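You operate a simulated robot arm through the tools that you are given. There is no shell and no other tool.

You run a simulated robot arm. Do the job below in one go: nothing can be reset, and whatever is moved stays where it is left.

Task
Put things in order on the outer part of the long desk. At the end: the blue date roller stands where the clear bead jar (marked "PEARL") stood; the pink mist bottle (marked "PINK") from the outer part of the long desk stands on top of the cream card pack; the felt dabber stands on top of the brown packet; the clear bead jar from the outer part of the long desk is on the clear plate (marked "FLAT"); whatever was shut is shut again. Leave all else as you found it, and nothing knocked over.

The check looks at the end state, three seconds after you hand in, the way a careful person would. Anything else that was tipped, shoved, dropped, spilled or broken makes it a failure.

Robot
A 7-joint arm with a two-finger parallel gripper, fixed in place. Base frame: the origin is at the foot of the arm, x ahead of it, y to its left, z up; the work surface is at about z = 0. Readings come in m, rad, newtons and seconds.
With the tool pointing down near the work surface it reaches from about 0.24 to 0.62 m from the base axis. Its first joint turns from -1.152 to 1.152 rad. Payload 2.6 kg.
The tool frame sits at the grasp point between the pads (the TCP): z along the fingers, y along the line on which they close. The tips reach 0.03 m beyond it. The gripper opens to 0.094 m. The fingers are 0.028 m wide and 0.01 m thick; the gripper's body (0.05 by 0.096 m) begins 0.055 m behind the TCP.
Orientation is told as [roll, pitch, yaw] about the base's x, y, z axes, in that order, counted from this pose: with the fingers straight down and closing along the base's y, the tool's x points along the base's -x, its y along +y and its z along -z.

Tools
- The arm moves only by the tool send_rows. Its argument "targets" is a list that holds one entry, the list of rows, each a list of 7 numbers: the turn, a rotation vector about the tool's x, y, z in rad, then the shift along the tool's x, y, z in m, then the closure in counts, from 0 (fully open) to 255 (shut). In form: [[[rx, ry, rz, tx, ty, tz, grip], ...]]. A call has 1 to 20 rows; each row shifts and turns the commanded pose from where the row before left it, along the tool's axes as they then stand. A row lasts 0.2 s, in which the tool goes at most 0.05 m and 0.15 rad; a call with a longer step from one row to the next is refused whole, and so is a gripper value outside its range. A pose out of reach is approached as far as the arm can. The call stops where the force on the tool passes 40 N (or 10 N more than at its start, if that is more) or the arm is blocked; 0.2 s more then pass. The fingers move at their own pace (about 0.072 m/s each) and stop on an object; they squeeze with about 40 N. The grip force told is the motor's: it shows also when the fingers shut on nothing. Time passes only in rows, and 0.2 s behind the last, so rows that do not move let the fingers close. It gives the time, the measured TCP pose, the force on the tool (base axes), the opening and the grip force at its end, in the units of the frame above (readings bear some noise), with the torque about the TCP (base axes, N m) and any sound that the robot's microphone picked up.
- Cameras (640 x 400 px; columns grow to the right, rows downward): "scene" is fixed at [0.0316, 0.4335, 0.5563]; the picture's right is [-0.79, -0.61, 0.00], its down [-0.39, 0.50, -0.77] and it looks along [0.47, -0.61, -0.64] (base axes); focal length 251 px, centre (320, 200). "wrist" rides on the gripper at [0.076, 0.014, -0.103] in the tool frame; the picture's right is [-0.18, 0.98, 0.00], its down [-0.75, -0.14, -0.64] and it looks along [-0.63, -0.12, 0.77] (tool axes); focal length 243 px, centre (320, 200). There is no depth. A picture from a camera that has moved, and an enlarged one, comes with that camera's place and axes in the base frame and with its lens.
- grab_frame(camera): a new picture of that camera. No time passes.
- close_up(camera, box): a new picture of the part [left, top, right, bottom] of that camera's present view, enlarged. No time passes.
- job_done(): hands the job in; it is judged then, once.

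Places have to be worked out from the pictures, the camera data and where the tool is seen. Open the gripper and draw the arm clear of the work before you hand the job in, unless the task says otherwise.

The tools are called as name(argument=value, ...) on one line, values as JSON. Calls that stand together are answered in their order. send_rows: Moves the arm, as the interface text tells. Its arguments: {"type":"object","properties":{"targets":{"type":"array"}},"required":["targets"]} The other tools are called the same way: grab_frame (camera) takes a picture; close_up (camera, box) takes an enlarged picture of a part of a camera's view; job_done () hands the job in.

At the start:

```text
time: 0.0
tcp_pos: [0.3165, 0.0983, 0.3269]
ee_rot: [-0.001, 0.0, 0.0]
force: [0.3, -0.6, -0.2]
ft_torque: [0.0, -0.02, -0.01]
gripper_width: 0.094
grip_force: 0.0
```

scene: 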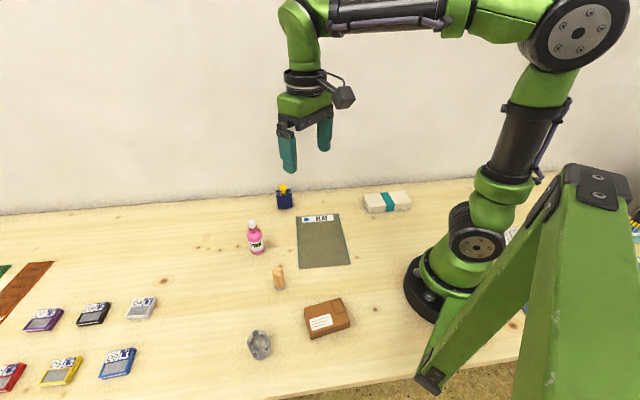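
wrist: 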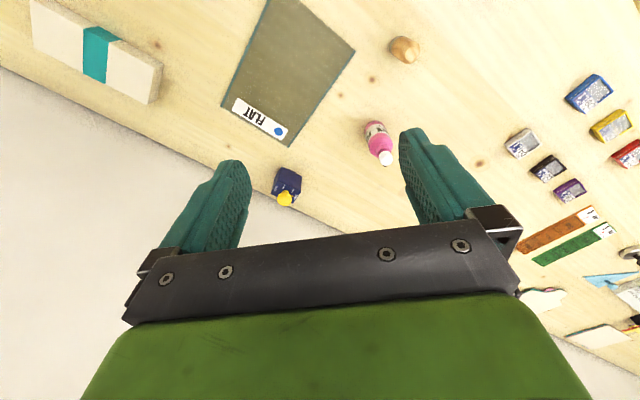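

I start by looking closely at both views to identify objects before moving anything.

grab_frame(camera="scene")

close_up(camera="scene", box=[220, 170, 420, 295])

close_up(camera="scene", box=[200, 260, 400, 385])

close_up(camera="scene", box=[0, 250, 200, 400])

close_up(camera="scene", box=[480, 180, 640, 400])

close_up(camera="wrist", box=[480, 50, 640, 390])

close_up(camera="wrist", box=[220, 0, 480, 220])

```text
taken
```

scene: 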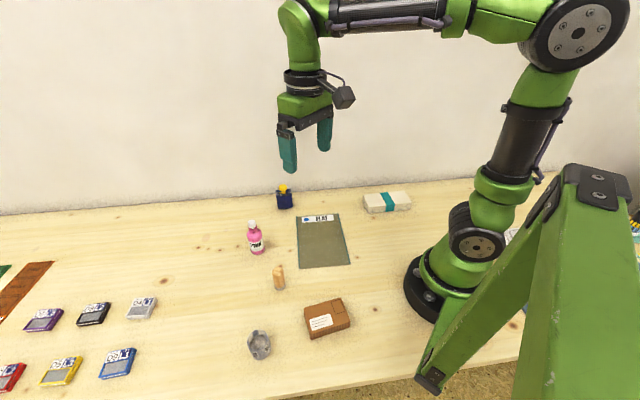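

```text
3.20 times, centred on (320, 232) of scene
camera zoom: at [0.0316, 0.4335, 0.5563], right [-0.79, -0.61, 0.0], down [-0.39, 0.5, -0.77], along [0.47, -0.61, -0.64], focal length 802 px, centre (320, 96)
```

zoom: 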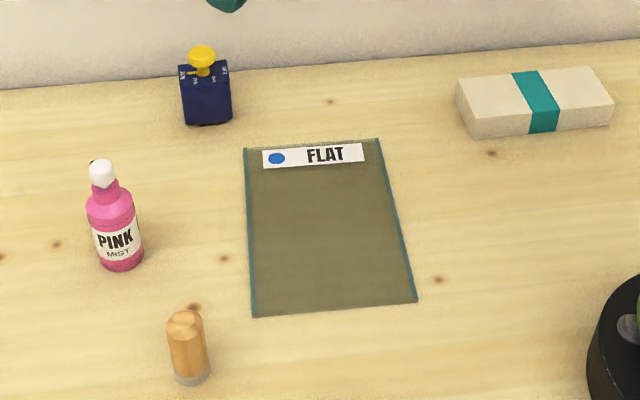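

```text
3.20 times, centred on (300, 322) of scene
camera zoom: at [0.0316, 0.4335, 0.5563], right [-0.79, -0.61, 0.0], down [-0.39, 0.5, -0.77], along [0.47, -0.61, -0.64], focal length 802 px, centre (384, -192)
```

zoom: 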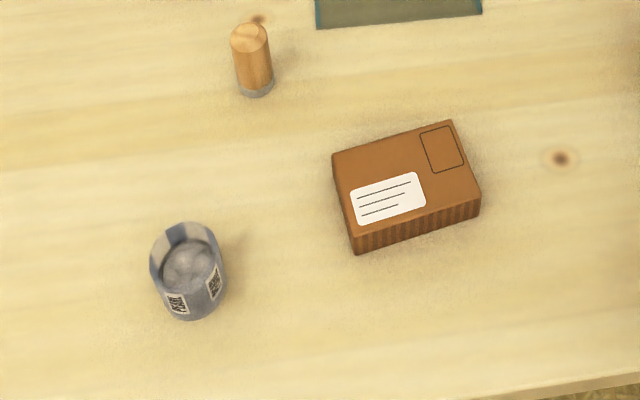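

```text
2.67 times, centred on (100, 325) of scene
camera zoom: at [0.0316, 0.4335, 0.5563], right [-0.79, -0.61, 0.0], down [-0.39, 0.5, -0.77], along [0.47, -0.61, -0.64], focal length 668 px, centre (907, -133)
```

zoom: 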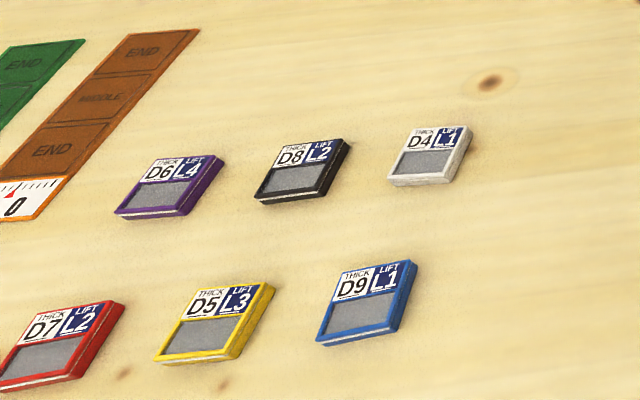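

```text
1.82 times, centred on (560, 290) of scene
camera zoom: at [0.0316, 0.4335, 0.5563], right [-0.79, -0.61, 0.0], down [-0.39, 0.5, -0.77], along [0.47, -0.61, -0.64], focal length 456 px, centre (-116, 36)
```

zoom: 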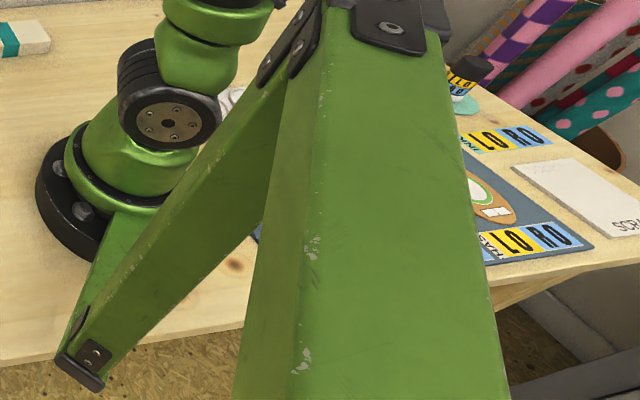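

```text
1.18 times, centred on (560, 220) of wrist
camera zoom: at [0.2394, 0.1118, 0.4314], right [0.18, 0.98, 0.0], down [0.75, -0.14, 0.64], along [0.63, -0.12, -0.77], focal length 285 px, centre (38, 176)
```

zoom: 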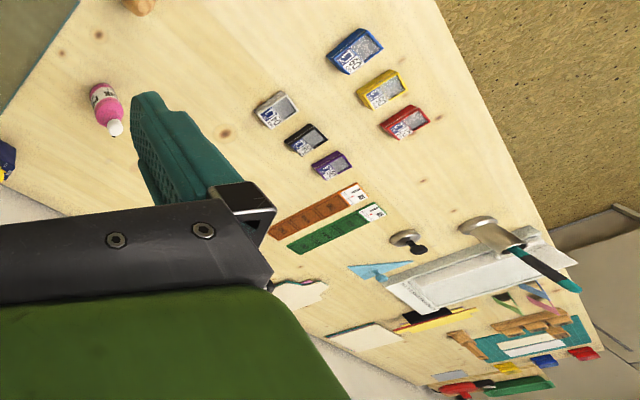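

```text
1.82 times, centred on (350, 110) of wrist
camera zoom: at [0.2394, 0.1118, 0.4314], right [0.18, 0.98, 0.0], down [0.75, -0.14, 0.64], along [0.63, -0.12, -0.77], focal length 441 px, centre (266, 364)
```

zoom: 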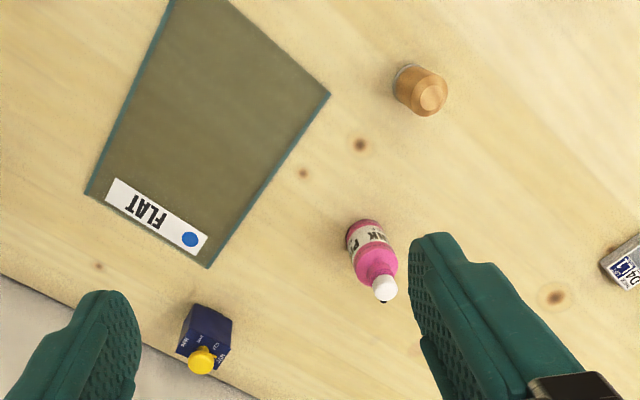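

The jar with pearls, dabber, pink bottle, date roller, FLAT plate, card pack and brown packet are all visible. I zoom in further on each to read markings and get edges precisely.

close_up(camera="scene", box=[235, 315, 285, 365])

close_up(camera="scene", box=[290, 285, 370, 345])

close_up(camera="scene", box=[255, 175, 315, 215])

close_up(camera="scene", box=[350, 175, 430, 225])

close_up(camera="scene", box=[235, 210, 295, 295])

close_up(camera="scene", box=[560, 150, 640, 280])

```text
8.00 times, centred on (260, 340) of scene
camera zoom: at [0.0316, 0.4335, 0.5563], right [-0.79, -0.61, 0.0], down [-0.39, 0.5, -0.77], along [0.47, -0.61, -0.64], focal length 2006 px, centre (800, -920)
```

zoom: 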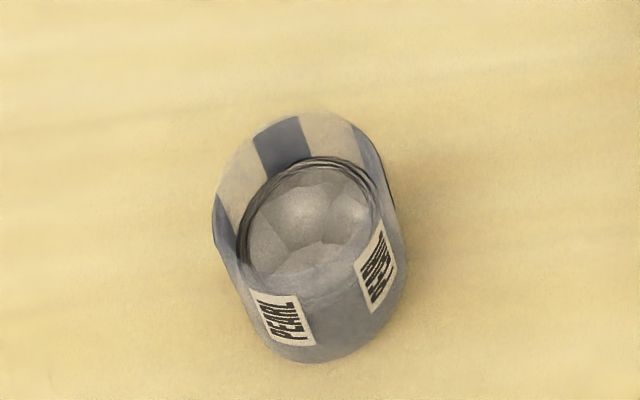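

```text
6.67 times, centred on (330, 315) of scene
camera zoom: at [0.0316, 0.4335, 0.5563], right [-0.79, -0.61, 0.0], down [-0.39, 0.5, -0.77], along [0.47, -0.61, -0.64], focal length 1671 px, centre (253, -567)
```

zoom: 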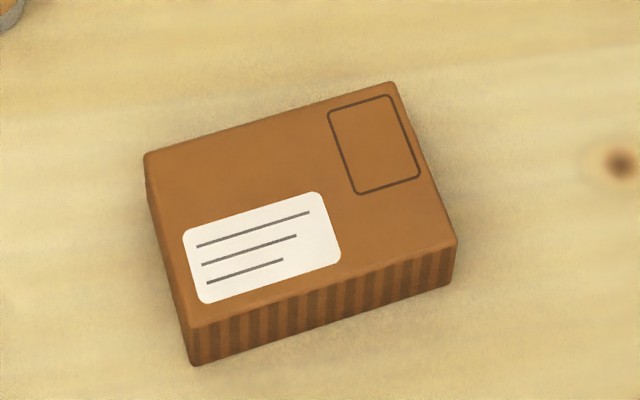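

```text
10.00 times, centred on (285, 195) of scene
camera zoom: at [0.0316, 0.4335, 0.5563], right [-0.79, -0.61, 0.0], down [-0.39, 0.5, -0.77], along [0.47, -0.61, -0.64], focal length 2507 px, centre (670, 250)
```

zoom: 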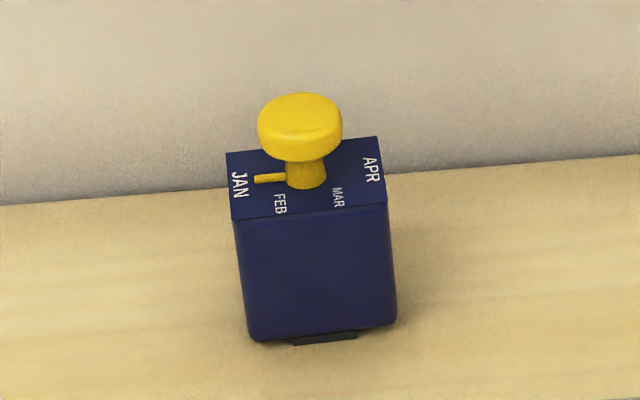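

```text
8.00 times, centred on (390, 200) of scene
camera zoom: at [0.0316, 0.4335, 0.5563], right [-0.79, -0.61, 0.0], down [-0.39, 0.5, -0.77], along [0.47, -0.61, -0.64], focal length 2006 px, centre (-240, 200)
```

zoom: 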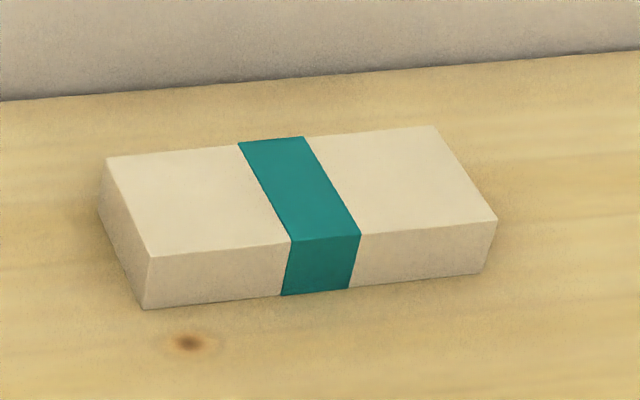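

```text
4.71 times, centred on (265, 252) of scene
camera zoom: at [0.0316, 0.4335, 0.5563], right [-0.79, -0.61, 0.0], down [-0.39, 0.5, -0.77], along [0.47, -0.61, -0.64], focal length 1180 px, centre (579, -47)
```

zoom: 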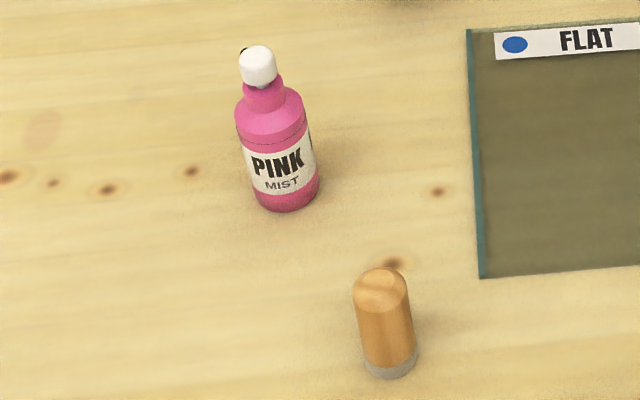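

```text
3.08 times, centred on (600, 215) of scene
camera zoom: at [0.0316, 0.4335, 0.5563], right [-0.79, -0.61, 0.0], down [-0.39, 0.5, -0.77], along [0.47, -0.61, -0.64], focal length 771 px, centre (-542, 154)
```

zoom: 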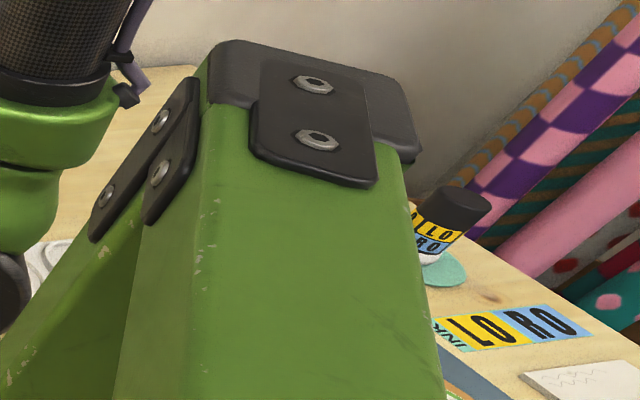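

I judge: jar at about (0.247, 0.350), ~4 cm wide and 5 cm tall; dabber (0.314, 0.227); bottle (0.441, 0.185); roller (0.523, -0.008); plate centre (0.334, 0.041); packet centre (0.176, 0.222, 3 cm high); card pack centre (0.250, -0.217, 2.8 cm high). I move above the jar, staying high, to refine its place with the wrist camera.

send_rows(targets=[[[0, 0, 0, 0.0087, 0.0315, 0.0159, 0], [0, 0, 0, 0.0087, 0.0315, 0.0159, 0], [0, 0, 0, 0.0087, 0.0315, 0.0159, 0], [0, 0, 0, 0.0087, 0.0315, 0.0159, 0], [0, 0, 0, 0.0087, 0.0315, 0.0159, 0], [0, 0, 0, 0.0087, 0.0315, 0.0159, 0], [0, 0, 0, 0.0087, 0.0315, 0.0159, 0], [0, 0, 0, 0.0087, 0.0315, 0.0159, 0], [0, 0, 0, 0, 0, 0, 0]]])

grab_frame(camera="wrist")

grab_frame(camera="scene")

```text
time: 2.0
tcp_pos: [0.246, 0.3495, 0.2016]
ee_rot: [0.001, 0.002, 0.0]
force: [0.0, 0.2, -0.6]
ft_torque: [0.01, -0.01, 0.04]
gripper_width: 0.0942
grip_force: 0.0
```

```text
taken
camera wrist: at [0.1693, 0.3632, 0.3047], right [0.18, 0.98, 0.0], down [0.75, -0.14, 0.64], along [0.63, -0.12, -0.77], focal length 243 px, centre (320, 200)
```

wrist: 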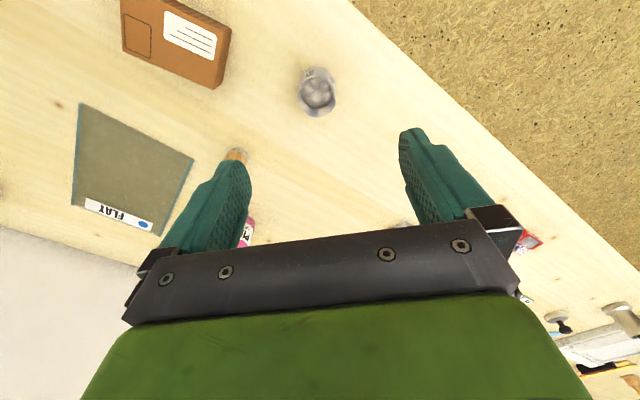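

```text
taken
```

scene: 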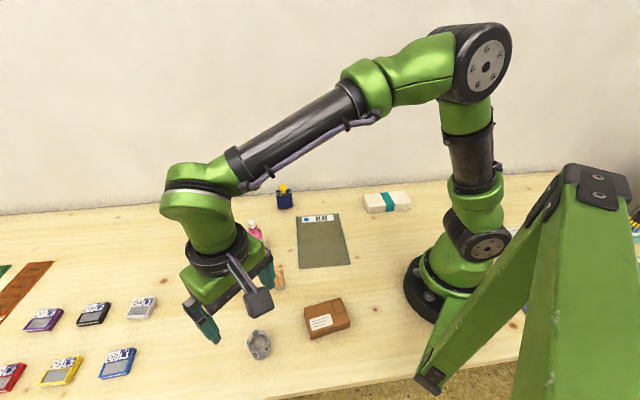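

The jar shows up nearly where expected below the TCP. I zoom the wrist view to measure it precisely.

close_up(camera="wrist", box=[278, 55, 358, 130])

close_up(camera="wrist", box=[60, 0, 260, 240])

```text
5.33 times, centred on (318, 92) of wrist
camera zoom: at [0.1693, 0.3632, 0.3047], right [0.18, 0.98, 0.0], down [0.75, -0.14, 0.64], along [0.63, -0.12, -0.77], focal length 1294 px, centre (331, 773)
```

zoom: 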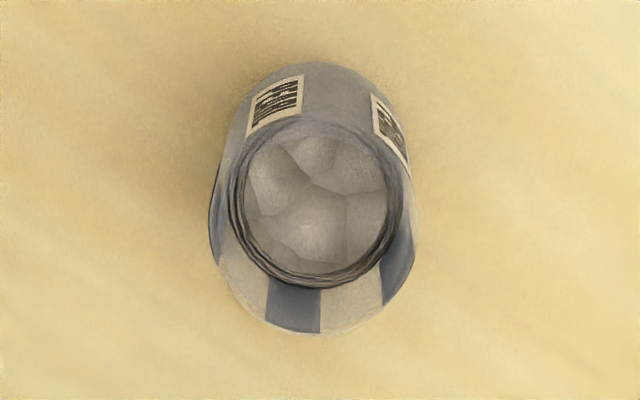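

```text
1.67 times, centred on (160, 120) of wrist
camera zoom: at [0.1693, 0.3632, 0.3047], right [0.18, 0.98, 0.0], down [0.75, -0.14, 0.64], along [0.63, -0.12, -0.77], focal length 404 px, centre (587, 333)
```

zoom: 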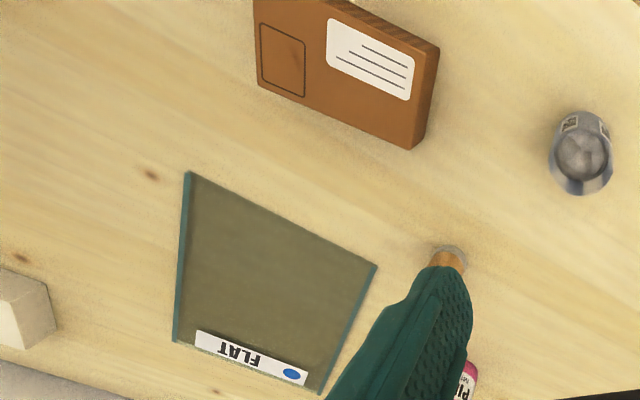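

Wrist view puts the jar's centre at about (0.246, 0.346), 4 cm wide, 5 cm tall, open-topped. I descend straight around it with the fingers open.

send_rows(targets=[[[0, 0, 0, 0, -0.003, 0.03, 0], [0, 0, 0, 0, 0, 0.04, 0], [0, 0, 0, 0, 0, 0.04, 0], [0, 0, 0, 0, 0, 0.03, 0], [0, 0, 0, 0, 0, 0.025, 0], [0, 0, 0, 0, 0, 0, 0]]])

grab_frame(camera="wrist")

close_up(camera="scene", box=[190, 270, 330, 380])

```text
time: 3.4
tcp_pos: [0.2472, 0.3456, 0.0368]
ee_rot: [0.001, 0.0, -0.002]
force: [-0.4, -0.6, -0.3]
ft_torque: [-0.02, -0.01, 0.03]
gripper_width: 0.0939
grip_force: 0.0
```

```text
taken
camera wrist: at [0.1698, 0.359, 0.1399], right [0.18, 0.98, 0.0], down [0.75, -0.14, 0.64], along [0.63, -0.12, -0.77], focal length 243 px, centre (320, 200)
```

wrist: 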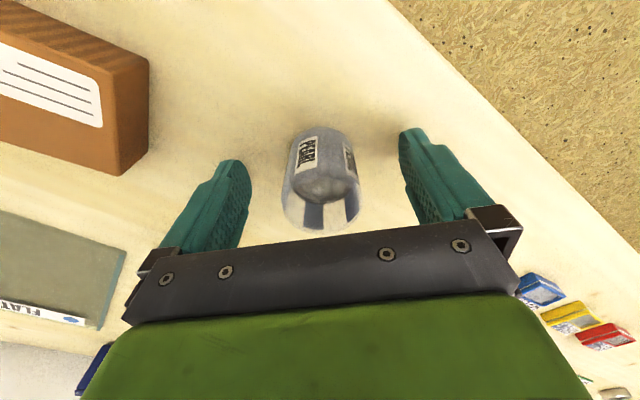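

```text
3.64 times, centred on (260, 325) of scene
camera zoom: at [0.0316, 0.4335, 0.5563], right [-0.79, -0.61, 0.0], down [-0.39, 0.5, -0.77], along [0.47, -0.61, -0.64], focal length 912 px, centre (538, -254)
```

zoom: 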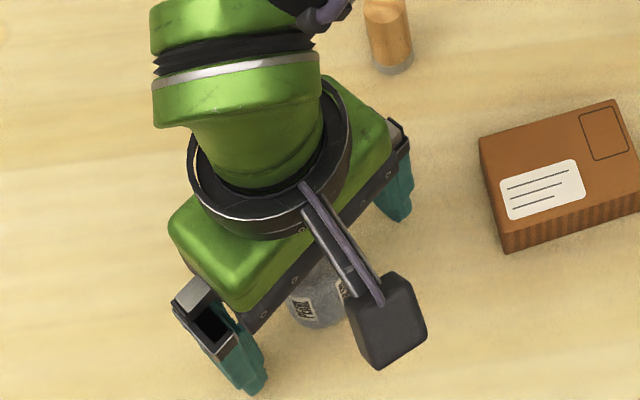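

The jar is centred between the fingers, clear of everything. I close the gripper on it.

send_rows(targets=[[[0, 0, 0, 0, 0, 0, 255], [0, 0, 0, 0, 0, 0, 255], [0, 0, 0, 0, 0, 0, 255], [0, 0, 0, 0, 0, 0, 255], [0, 0, 0, 0, 0, 0, 255]]])

grab_frame(camera="wrist")

```text
time: 4.6
tcp_pos: [0.2478, 0.3462, 0.0364]
ee_rot: [-0.001, 0.001, 0.0]
force: [-0.5, 0.4, -1.1]
ft_torque: [-0.03, 0.02, -0.03]
gripper_width: 0.038
grip_force: 39.9
```

```text
taken
camera wrist: at [0.1699, 0.3591, 0.1403], right [0.18, 0.98, 0.0], down [0.75, -0.14, 0.64], along [0.63, -0.12, -0.77], focal length 243 px, centre (320, 200)
```

wrist: 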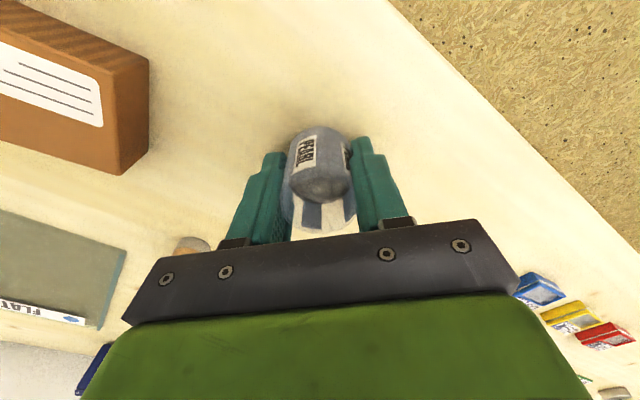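

Gripped at 38 mm with the jar upright; the jar's spot is thus (0.247, 0.346). I lift it straight up and check how it hangs.

send_rows(targets=[[[0, 0, 0, 0, 0, -0.01, 255], [0, 0, 0, 0, 0, -0.02, 255], [0, 0, 0, 0, 0, -0.03, 255], [0, 0, 0, 0, 0, -0.03, 255], [0, 0, 0, 0, 0, -0.03, 255], [0, 0, 0, 0, 0, -0.03, 255], [0, 0, 0, 0, 0, 0, 255]]])

grab_frame(camera="wrist")

grab_frame(camera="scene")

```text
time: 6.2
tcp_pos: [0.2454, 0.3449, 0.1857]
ee_rot: [0.0, -0.002, -0.001]
force: [0.5, -0.5, 0.5]
ft_torque: [0.02, 0.0, 0.01]
gripper_width: 0.0001
grip_force: 32.9
```

```text
taken
camera wrist: at [0.1687, 0.3592, 0.2897], right [0.18, 0.98, 0.0], down [0.75, -0.14, 0.64], along [0.63, -0.12, -0.77], focal length 243 px, centre (320, 200)
```

wrist: 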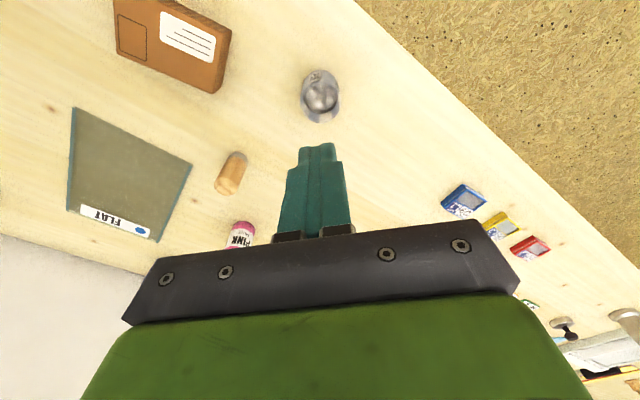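

```text
taken
```

scene: 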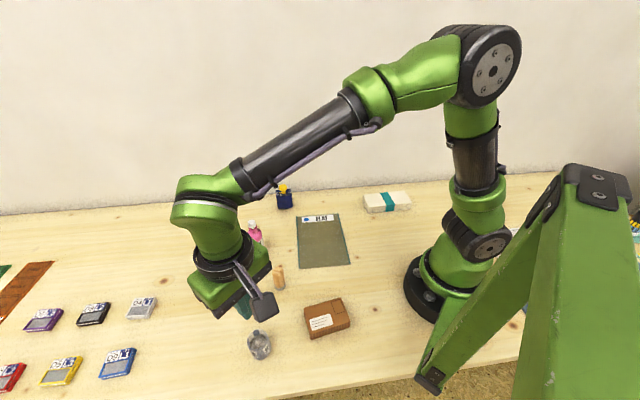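

The jar did not come up: the fingers slid off and are shut on nothing, while the jar appears to be still standing in place. I look closely at its shape and state.

close_up(camera="wrist", box=[280, 55, 360, 130])

close_up(camera="scene", box=[235, 315, 285, 365])

```text
5.33 times, centred on (320, 92) of wrist
camera zoom: at [0.1687, 0.3592, 0.2897], right [0.18, 0.98, 0.0], down [0.75, -0.14, 0.64], along [0.63, -0.12, -0.77], focal length 1294 px, centre (320, 773)
```

zoom: 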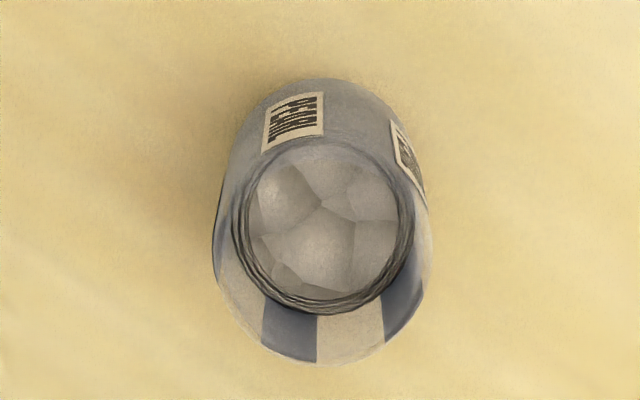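

```text
8.00 times, centred on (260, 340) of scene
camera zoom: at [0.0315, 0.4335, 0.5563], right [-0.79, -0.61, 0.0], down [-0.39, 0.5, -0.77], along [0.47, -0.61, -0.64], focal length 2006 px, centre (800, -920)
```

zoom: 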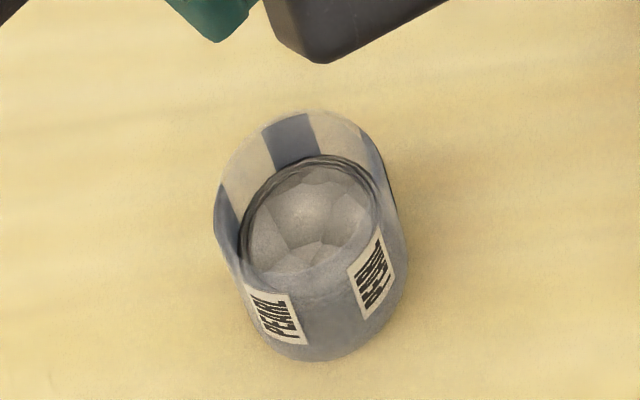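

The jar is upright and in the same place, only turned a little, so it is heavy or slick. I re-grip it low and will lift in tiny steps while reading the force to find out how it behaves.

send_rows(targets=[[[0, 0, 0, 0, 0, 0, 0], [0, 0, 0, 0, 0, 0, 0], [0, 0, 0, 0, 0, 0, 0], [0, 0, 0, -0.001, 0.001, 0.03, 0], [0, 0, 0, 0, 0, 0.04, 0], [0, 0, 0, 0, 0, 0.035, 0], [0, 0, 0, 0, 0, 0.025, 0], [0, 0, 0, 0, 0, 0.022, 0], [0, 0, 0, 0, 0, 0, 0]]])

grab_frame(camera="wrist")

```text
time: 8.2
tcp_pos: [0.2469, 0.3483, 0.0325]
ee_rot: [0.002, 0.0, 0.0]
force: [0.7, 0.3, -0.7]
ft_torque: [-0.02, -0.01, 0.03]
gripper_width: 0.0942
grip_force: 0.1
```

```text
taken
camera wrist: at [0.1691, 0.3611, 0.1363], right [0.18, 0.98, 0.0], down [0.75, -0.14, 0.64], along [0.63, -0.12, -0.77], focal length 243 px, centre (320, 200)
```

wrist: 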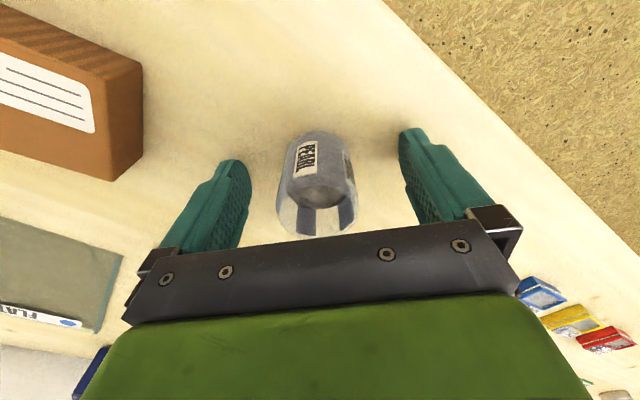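

Fingers are around the jar again with tips a few mm off the desk. I close and raise by 3 mm very slowly, then read the force.

send_rows(targets=[[[0, 0, 0, 0, 0, 0, 255], [0, 0, 0, 0, 0, 0, 255], [0, 0, 0, 0, 0, 0, 255], [0, 0, 0, 0, 0, 0, 255], [0, 0, 0, 0, 0, 0, 255], [0, 0, 0, 0, 0, -0.001, 255], [0, 0, 0, 0, 0, -0.001, 255], [0, 0, 0, 0, 0, -0.001, 255]]])

close_up(camera="wrist", box=[240, 100, 400, 250])

```text
time: 10.0
tcp_pos: [0.2473, 0.3483, 0.0365]
ee_rot: [0.0, -0.001, 0.0]
force: [-0.6, -0.2, -1.8]
ft_torque: [0.02, -0.01, 0.0]
gripper_width: 0.0384
grip_force: 40.4
```

```text
2.67 times, centred on (320, 175) of wrist
camera zoom: at [0.1701, 0.3614, 0.14], right [0.18, 0.98, 0.0], down [0.75, -0.14, 0.64], along [0.63, -0.12, -0.77], focal length 647 px, centre (320, 267)
```

zoom: 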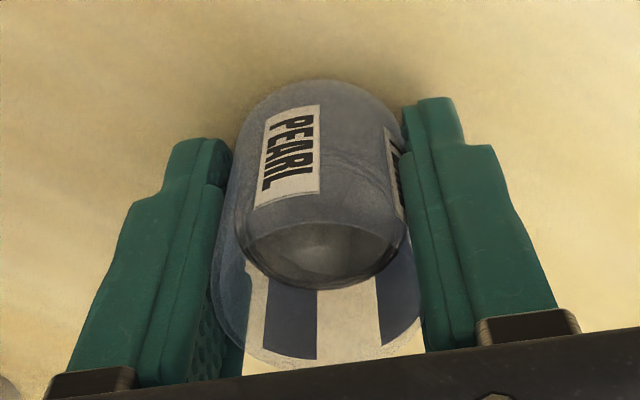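

Force is only about -1.8 N in z so far. I raise another 6 mm slowly and check whether the jar comes with the fingers.

send_rows(targets=[[[0, 0, 0, 0, 0, -0.0015, 255], [0, 0, 0, 0, 0, -0.0015, 255], [0, 0, 0, 0, 0, -0.0015, 255], [0, 0, 0, 0, 0, -0.0015, 255]]])

close_up(camera="wrist", box=[240, 100, 400, 250])

close_up(camera="scene", box=[220, 300, 300, 370])

```text
time: 11.0
tcp_pos: [0.2475, 0.3483, 0.0424]
ee_rot: [-0.002, -0.001, -0.001]
force: [0.1, -0.8, -1.3]
ft_torque: [0.0, -0.01, 0.01]
gripper_width: 0.038
grip_force: 39.7
```

```text
2.67 times, centred on (320, 175) of wrist
camera zoom: at [0.1705, 0.3616, 0.1463], right [0.18, 0.98, 0.0], down [0.75, -0.14, 0.64], along [0.63, -0.12, -0.77], focal length 647 px, centre (320, 267)
```

zoom: 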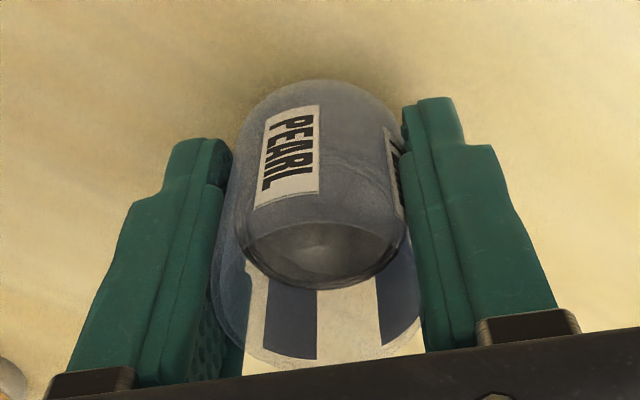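

```text
5.71 times, centred on (260, 335) of scene
camera zoom: at [0.0316, 0.4335, 0.5563], right [-0.79, -0.61, 0.0], down [-0.39, 0.5, -0.77], along [0.47, -0.61, -0.64], focal length 1433 px, centre (663, -571)
```

zoom: 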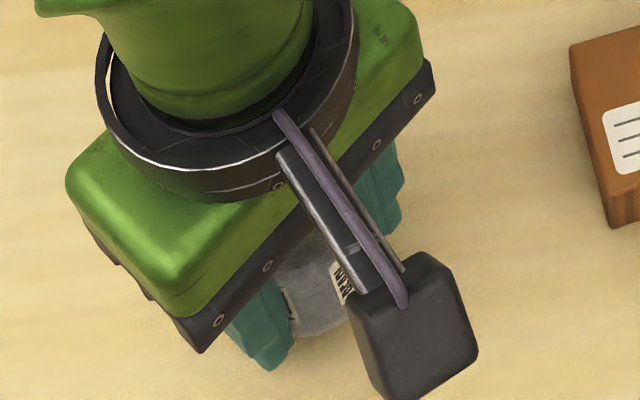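

Now the jar rises with the fingers (its place in the wrist picture is unchanged) and weighs only about 1.3 N, so the earlier loss came from pulling too briskly. I go on lifting gently, checking often.

send_rows(targets=[[[0, 0, 0, 0, 0, -0.002, 255], [0, 0, 0, 0, 0, -0.003, 255], [0, 0, 0, 0, 0, -0.003, 255], [0, 0, 0, 0, 0, -0.004, 255], [0, 0, 0, 0, 0, -0.004, 255], [0, 0, 0, 0, 0, -0.003, 255], [0, 0, 0, 0, 0, -0.002, 255]]])

close_up(camera="wrist", box=[240, 100, 400, 250])

```text
time: 12.6
tcp_pos: [0.248, 0.3474, 0.0633]
ee_rot: [-0.001, 0.0, -0.001]
force: [0.1, -0.4, -0.3]
ft_torque: [0.0, -0.03, -0.03]
gripper_width: 0.0381
grip_force: 40.1
```

```text
2.67 times, centred on (320, 175) of wrist
camera zoom: at [0.1707, 0.3609, 0.1667], right [0.18, 0.98, 0.0], down [0.75, -0.14, 0.64], along [0.63, -0.12, -0.77], focal length 647 px, centre (320, 267)
```

zoom: 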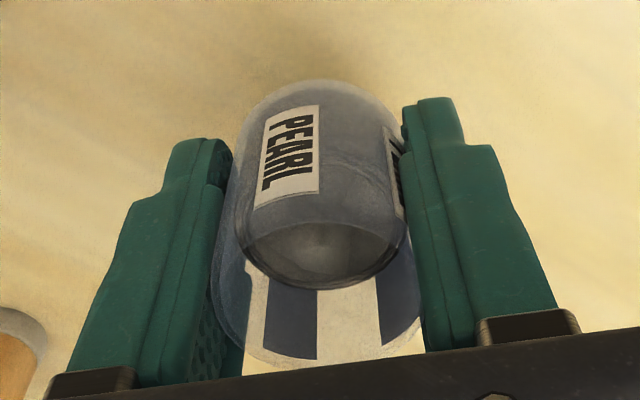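

Still firmly held. I continue to raise at no more than 5 mm per row.

send_rows(targets=[[[0, 0, 0, 0, 0, -0.002, 255], [0, 0, 0, 0, 0, -0.003, 255], [0, 0, 0, 0, 0, -0.004, 255], [0, 0, 0, 0, 0, -0.005, 255], [0, 0, 0, 0, 0, -0.005, 255], [0, 0, 0, 0, 0, -0.005, 255], [0, 0, 0, 0, 0, -0.005, 255], [0, 0, 0, 0, 0, -0.004, 255], [0, 0, 0, 0, 0, -0.003, 255], [0, 0, 0, 0, 0, -0.002, 255]]])

close_up(camera="wrist", box=[240, 100, 400, 250])

```text
time: 14.8
tcp_pos: [0.2481, 0.3494, 0.1011]
ee_rot: [0.002, -0.001, -0.001]
force: [0.2, 0.3, -0.7]
ft_torque: [0.02, -0.01, -0.01]
gripper_width: 0.0381
grip_force: 40.3
```

```text
2.67 times, centred on (320, 175) of wrist
camera zoom: at [0.1707, 0.3624, 0.2051], right [0.18, 0.98, 0.0], down [0.75, -0.14, 0.64], along [0.63, -0.12, -0.77], focal length 647 px, centre (320, 267)
```

zoom: 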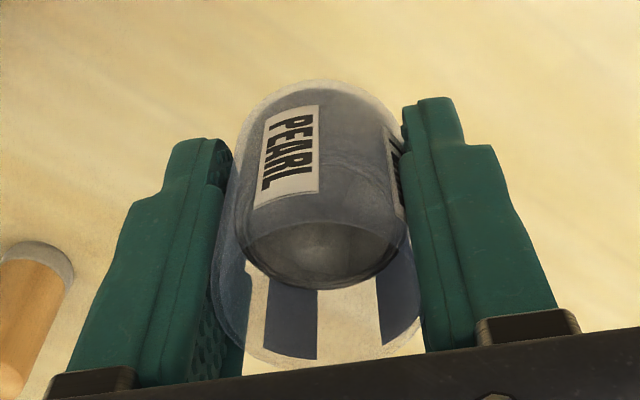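

Held with no creep. I raise it to about z = 0.14 so it clears the dabber on the way to the plate.

send_rows(targets=[[[0, 0, 0, 0, 0, -0.002, 255], [0, 0, 0, 0, 0, -0.003, 255], [0, 0, 0, 0, 0, -0.004, 255], [0, 0, 0, 0, 0, -0.005, 255], [0, 0, 0, 0, 0, -0.005, 255], [0, 0, 0, 0, 0, -0.005, 255], [0, 0, 0, 0, 0, -0.005, 255], [0, 0, 0, 0, 0, -0.004, 255], [0, 0, 0, 0, 0, -0.003, 255], [0, 0, 0, 0, 0, -0.002, 255]]])

grab_frame(camera="wrist")

grab_frame(camera="scene")

```text
time: 17.0
tcp_pos: [0.2478, 0.3486, 0.1408]
ee_rot: [0.001, -0.001, 0.003]
force: [0.3, 0.3, -1.5]
ft_torque: [-0.01, -0.01, 0.0]
gripper_width: 0.038
grip_force: 39.9
```

```text
taken
camera wrist: at [0.171, 0.3619, 0.2438], right [0.18, 0.98, 0.0], down [0.75, -0.14, 0.64], along [0.63, -0.12, -0.77], focal length 243 px, centre (320, 200)
```

wrist: 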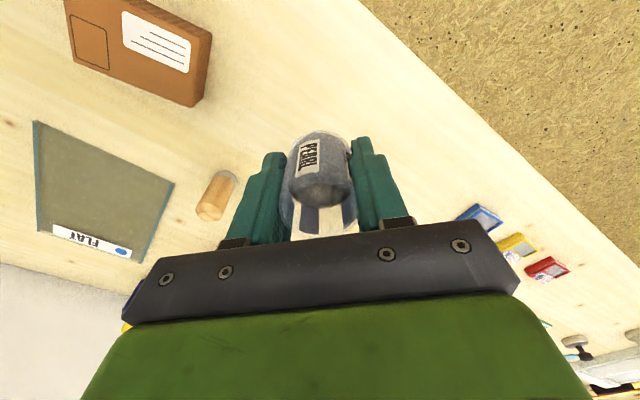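

```text
taken
```

scene: 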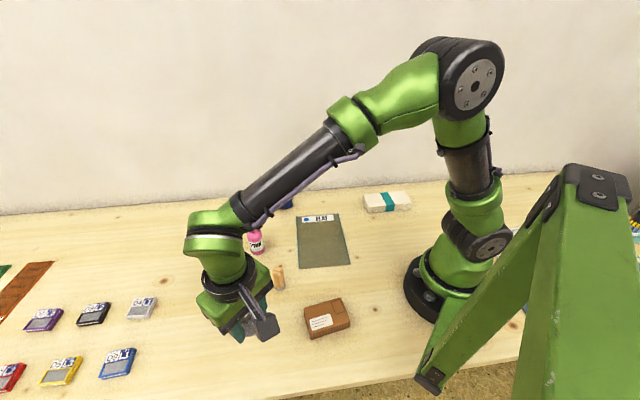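

The jar's base is about 0.105 high, well over the 0.077 dabber. I move horizontally toward the plate with gentle ramps, first half.

send_rows(targets=[[[0, 0, 0, -0.0005, -0.0019, 0, 255], [0, 0, 0, -0.001, -0.0039, 0, 255], [0, 0, 0, -0.0016, -0.0058, 0, 255], [0, 0, 0, -0.0021, -0.0077, 0, 255], [0, 0, 0, -0.0026, -0.0097, 0, 255], [0, 0, 0, -0.0026, -0.0097, 0, 255], [0, 0, 0, -0.0026, -0.0097, 0, 255], [0, 0, 0, -0.0026, -0.0097, 0, 255], [0, 0, 0, -0.0026, -0.0097, 0, 255], [0, 0, 0, -0.0026, -0.0097, 0, 255], [0, 0, 0, -0.0026, -0.0097, 0, 255], [0, 0, 0, -0.0026, -0.0097, 0, 255], [0, 0, 0, -0.0026, -0.0097, 0, 255], [0, 0, 0, -0.0026, -0.0097, 0, 255], [0, 0, 0, -0.0026, -0.0097, 0, 255], [0, 0, 0, -0.0026, -0.0097, 0, 255], [0, 0, 0, -0.0021, -0.0077, 0, 255], [0, 0, 0, -0.0016, -0.0058, 0, 255], [0, 0, 0, -0.001, -0.0039, 0, 255], [0, 0, 0, -0.0005, -0.0019, 0, 255]]])

grab_frame(camera="wrist")

```text
time: 21.2
tcp_pos: [0.2892, 0.1932, 0.1396]
ee_rot: [0.001, 0.0, 0.001]
force: [-0.4, 0.3, -1.4]
ft_torque: [0.0, 0.02, 0.02]
gripper_width: 0.0383
grip_force: 39.6
```

```text
taken
camera wrist: at [0.2121, 0.2071, 0.2437], right [0.18, 0.98, 0.0], down [0.75, -0.14, 0.64], along [0.63, -0.12, -0.77], focal length 243 px, centre (320, 200)
```

wrist: 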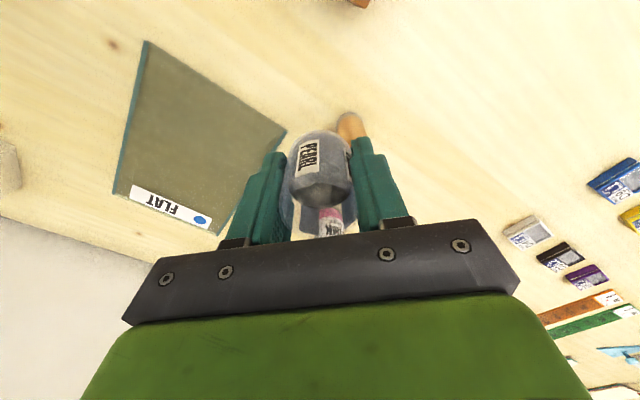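

Still held and the dabber is passed safely. I do the second half of the way to the plate's middle.

send_rows(targets=[[[0, 0, 0, -0.0005, -0.0019, 0, 255], [0, 0, 0, -0.001, -0.0039, 0, 255], [0, 0, 0, -0.0016, -0.0058, 0, 255], [0, 0, 0, -0.0021, -0.0077, 0, 255], [0, 0, 0, -0.0026, -0.0097, 0, 255], [0, 0, 0, -0.0026, -0.0097, 0, 255], [0, 0, 0, -0.0026, -0.0097, 0, 255], [0, 0, 0, -0.0026, -0.0097, 0, 255], [0, 0, 0, -0.0026, -0.0097, 0, 255], [0, 0, 0, -0.0026, -0.0097, 0, 255], [0, 0, 0, -0.0026, -0.0097, 0, 255], [0, 0, 0, -0.0026, -0.0097, 0, 255], [0, 0, 0, -0.0026, -0.0097, 0, 255], [0, 0, 0, -0.0026, -0.0097, 0, 255], [0, 0, 0, -0.0026, -0.0097, 0, 255], [0, 0, 0, -0.0026, -0.0097, 0, 255], [0, 0, 0, -0.0021, -0.0077, 0, 255], [0, 0, 0, -0.0016, -0.0058, 0, 255], [0, 0, 0, -0.001, -0.0039, 0, 255], [0, 0, 0, -0.0005, -0.0019, 0, 255]]])

grab_frame(camera="wrist")

close_up(camera="scene", box=[240, 160, 400, 280])

```text
time: 25.4
tcp_pos: [0.331, 0.0374, 0.1397]
ee_rot: [0.0, 0.001, -0.001]
force: [-0.1, 0.0, 0.0]
ft_torque: [0.0, 0.02, 0.0]
gripper_width: 0.0382
grip_force: 39.6
```

```text
taken
camera wrist: at [0.2542, 0.051, 0.2434], right [0.18, 0.98, 0.0], down [0.75, -0.14, 0.64], along [0.63, -0.12, -0.77], focal length 243 px, centre (320, 200)
```

wrist: 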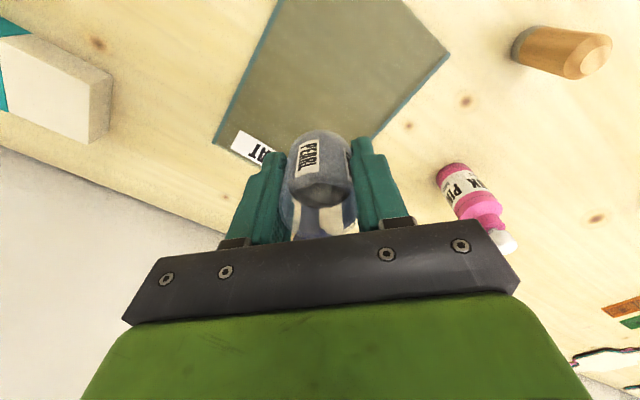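

```text
3.33 times, centred on (320, 220) of scene
camera zoom: at [0.0316, 0.4335, 0.5563], right [-0.79, -0.61, 0.0], down [-0.39, 0.5, -0.77], along [0.47, -0.61, -0.64], focal length 836 px, centre (320, 133)
```

zoom: 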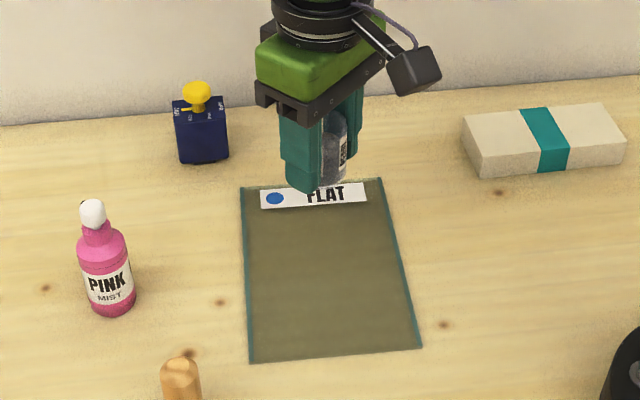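

The jar hangs over the plate's middle. I lower it gently to just above the plate.

send_rows(targets=[[[0, 0, 0, 0, 0, 0.002, 255], [0, 0, 0, 0, 0, 0.004, 255], [0, 0, 0, 0, 0, 0.005, 255], [0, 0, 0, 0, 0, 0.005, 255], [0, 0, 0, 0, 0, 0.005, 255], [0, 0, 0, 0, 0, 0.005, 255], [0, 0, 0, 0, 0, 0.005, 255], [0, 0, 0, 0, 0, 0.005, 255], [0, 0, 0, 0, 0, 0.005, 255], [0, 0, 0, 0, 0, 0.005, 255], [0, 0, 0, 0, 0, 0.005, 255], [0, 0, 0, 0, 0, 0.005, 255], [0, 0, 0, 0, 0, 0.005, 255], [0, 0, 0, 0, 0, 0.005, 255], [0, 0, 0, 0, 0, 0.005, 255], [0, 0, 0, 0, 0, 0.005, 255], [0, 0, 0, 0, 0, 0.004, 255], [0, 0, 0, 0, 0, 0.003, 255], [0, 0, 0, 0, 0, 0.002, 255]]])

grab_frame(camera="wrist")

close_up(camera="scene", box=[290, 200, 350, 260])

```text
time: 29.4
tcp_pos: [0.3305, 0.0384, 0.0543]
ee_rot: [0.0, 0.0, 0.0]
force: [-0.3, 0.3, -1.1]
ft_torque: [0.03, -0.01, 0.01]
gripper_width: 0.0383
grip_force: 40.6
```

```text
taken
camera wrist: at [0.2538, 0.0518, 0.1581], right [0.18, 0.98, 0.0], down [0.75, -0.14, 0.64], along [0.63, -0.12, -0.77], focal length 243 px, centre (320, 200)
```

wrist: 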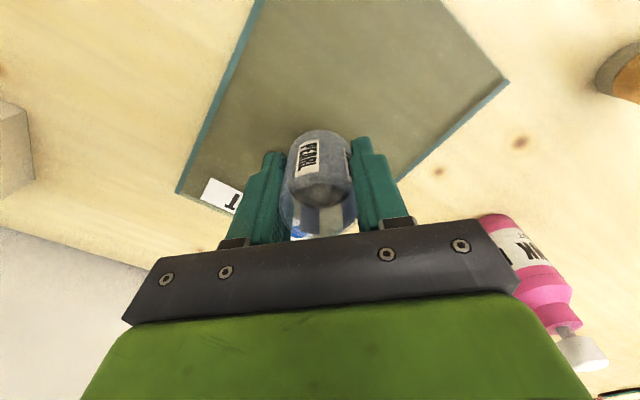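

```text
6.67 times, centred on (320, 230) of scene
camera zoom: at [0.0316, 0.4335, 0.5563], right [-0.79, -0.61, 0.0], down [-0.39, 0.5, -0.77], along [0.47, -0.61, -0.64], focal length 1671 px, centre (320, 0)
```

zoom: 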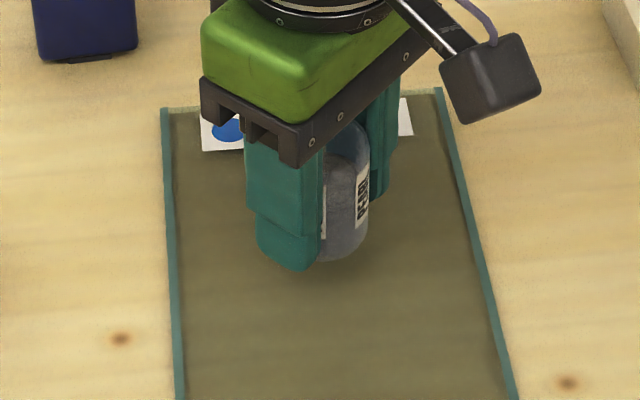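

About 1–1.5 cm remains. I descend in 1.5 mm rows, watching the force.

send_rows(targets=[[[0, 0, 0, 0, 0, 0.0015, 255], [0, 0, 0, 0, 0, 0.0015, 255], [0, 0, 0, 0, 0, 0.0015, 255], [0, 0, 0, 0, 0, 0.0015, 255], [0, 0, 0, 0, 0, 0.0015, 255], [0, 0, 0, 0, 0, 0.0015, 255]]])

close_up(camera="scene", box=[300, 210, 340, 250])

```text
time: 30.8
tcp_pos: [0.3314, 0.039, 0.0449]
ee_rot: [0.001, 0.001, 0.0]
force: [-0.3, -0.1, 0.1]
ft_torque: [0.02, 0.03, 0.03]
gripper_width: 0.0383
grip_force: 40.2
```

```text
10.00 times, centred on (320, 230) of scene
camera zoom: at [0.0316, 0.4335, 0.5563], right [-0.79, -0.61, 0.0], down [-0.39, 0.5, -0.77], along [0.47, -0.61, -0.64], focal length 2507 px, centre (320, -100)
```

zoom: 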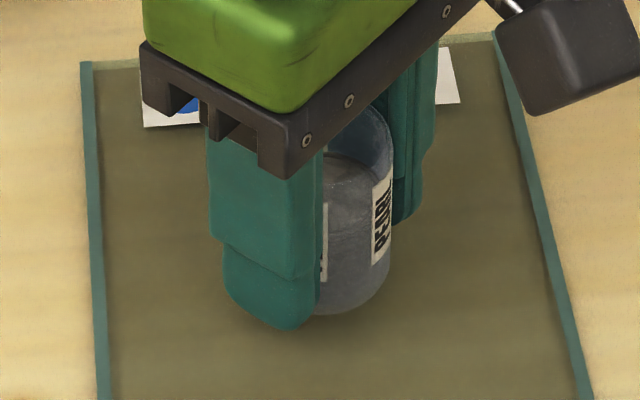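

I estimate the jar's base at about z = 0.010 now, so a few mm remain. I go down 3 mm more in 1 mm rows.

send_rows(targets=[[[0, 0, 0, 0, 0, 0.001, 255], [0, 0, 0, 0, 0, 0.001, 255], [0, 0, 0, 0, 0, 0.001, 255]]])

close_up(camera="scene", box=[300, 210, 340, 250])

```text
time: 31.6
tcp_pos: [0.33, 0.0385, 0.0415]
ee_rot: [-0.001, 0.001, 0.0]
force: [-0.4, -0.3, -1.8]
ft_torque: [0.01, 0.0, -0.01]
gripper_width: 0.0382
grip_force: 39.9
```

```text
10.00 times, centred on (320, 230) of scene
camera zoom: at [0.0316, 0.4335, 0.5563], right [-0.79, -0.61, 0.0], down [-0.39, 0.5, -0.77], along [0.47, -0.61, -0.64], focal length 2507 px, centre (320, -100)
```

zoom: 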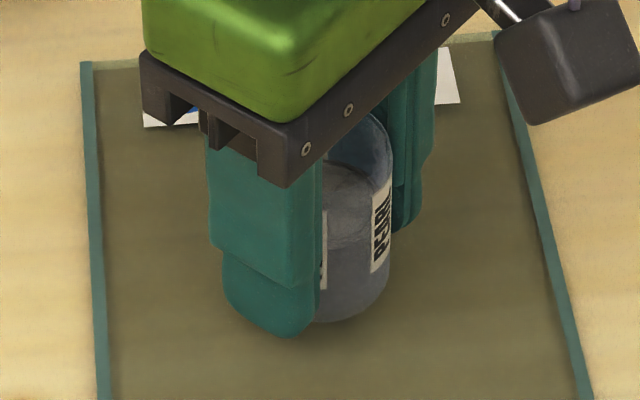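

No contact yet. I continue with 0.7 mm rows, two at a time.

send_rows(targets=[[[0, 0, 0, 0, 0, 0.0007, 255], [0, 0, 0, 0, 0, 0.0007, 255]]])

close_up(camera="scene", box=[300, 210, 340, 250])

```text
time: 32.2
tcp_pos: [0.3313, 0.0385, 0.0412]
ee_rot: [-0.001, 0.0, 0.001]
force: [0.5, -0.3, -0.5]
ft_torque: [-0.03, -0.03, -0.02]
gripper_width: 0.0383
grip_force: 39.6
```

```text
10.00 times, centred on (320, 230) of scene
camera zoom: at [0.0316, 0.4335, 0.5563], right [-0.79, -0.61, 0.0], down [-0.39, 0.5, -0.77], along [0.47, -0.61, -0.64], focal length 2507 px, centre (320, -100)
```

zoom: 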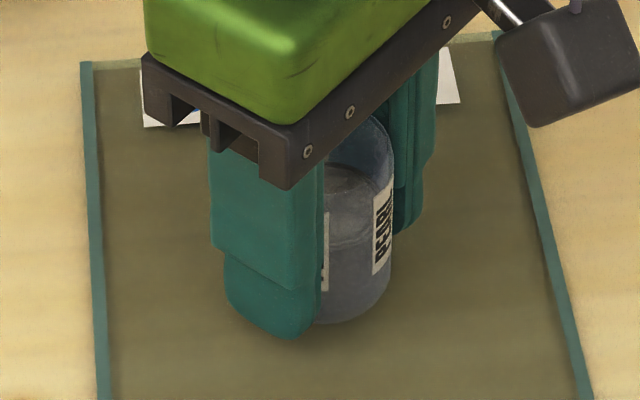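

Force is still near zero, so I go down another 1.4 mm.

send_rows(targets=[[[0, 0, 0, 0, 0, 0.0007, 255], [0, 0, 0, 0, 0, 0.0007, 255], [0, 0, 0, 0, 0, 0, 255]]])

close_up(camera="scene", box=[300, 210, 340, 250])

```text
time: 33.0
tcp_pos: [0.3319, 0.038, 0.0391]
ee_rot: [0.001, -0.001, 0.0]
force: [-0.4, 0.1, -1.0]
ft_torque: [-0.02, 0.02, 0.03]
gripper_width: 0.0381
grip_force: 40.1
```

```text
10.00 times, centred on (320, 230) of scene
camera zoom: at [0.0316, 0.4335, 0.5563], right [-0.79, -0.61, 0.0], down [-0.39, 0.5, -0.77], along [0.47, -0.61, -0.64], focal length 2507 px, centre (320, -100)
```

zoom: 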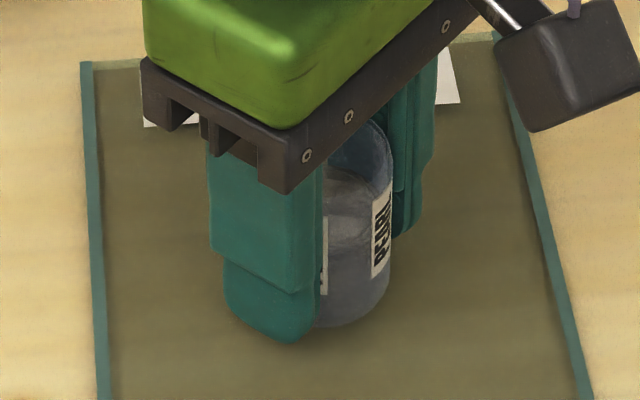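

Still no upward push; I lower another 1.4 mm.

send_rows(targets=[[[0, 0, 0, 0, 0, 0.0007, 255], [0, 0, 0, 0, 0, 0.0007, 255], [0, 0, 0, 0, 0, 0, 255]]])

close_up(camera="wrist", box=[240, 100, 400, 250])

```text
time: 33.8
tcp_pos: [0.3303, 0.0382, 0.0375]
ee_rot: [-0.001, 0.0, 0.0]
force: [0.3, 0.5, -0.3]
ft_torque: [0.01, 0.0, 0.04]
gripper_width: 0.0381
grip_force: 40.5
```

```text
2.67 times, centred on (320, 175) of wrist
camera zoom: at [0.2539, 0.0515, 0.1419], right [0.18, 0.98, 0.0], down [0.75, -0.14, 0.64], along [0.63, -0.12, -0.77], focal length 647 px, centre (320, 267)
```

zoom: 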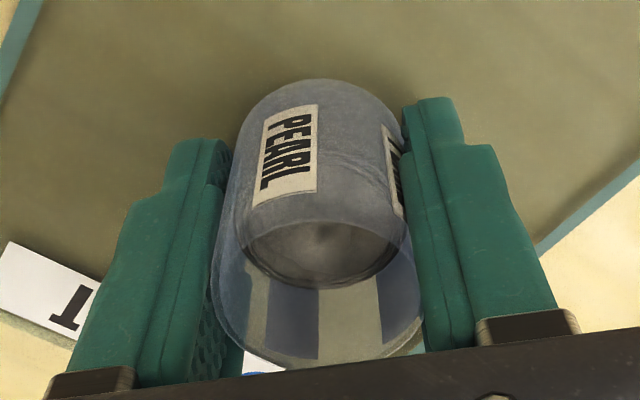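

Unchanged grip, still no contact force. Another 1.4 mm down.

send_rows(targets=[[[0, 0, 0, 0, 0, 0.0007, 255], [0, 0, 0, 0, 0, 0.0007, 255], [0, 0, 0, 0, 0, 0, 255]]])

close_up(camera="wrist", box=[240, 100, 400, 250])

```text
time: 34.6
tcp_pos: [0.332, 0.0395, 0.0368]
ee_rot: [-0.001, -0.001, 0.001]
force: [-1.9, -0.5, 6.1]
ft_torque: [-0.01, 0.13, 0.01]
gripper_width: 0.0382
grip_force: 39.9
```

```text
2.67 times, centred on (320, 175) of wrist
camera zoom: at [0.254, 0.0519, 0.1407], right [0.18, 0.98, 0.0], down [0.75, -0.14, 0.64], along [0.63, -0.12, -0.77], focal length 647 px, centre (320, 267)
```

zoom: 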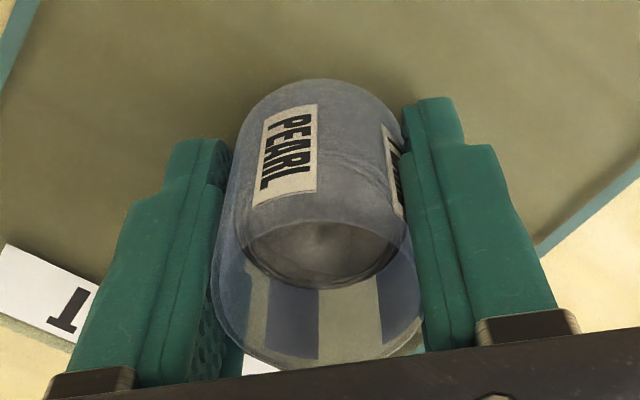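

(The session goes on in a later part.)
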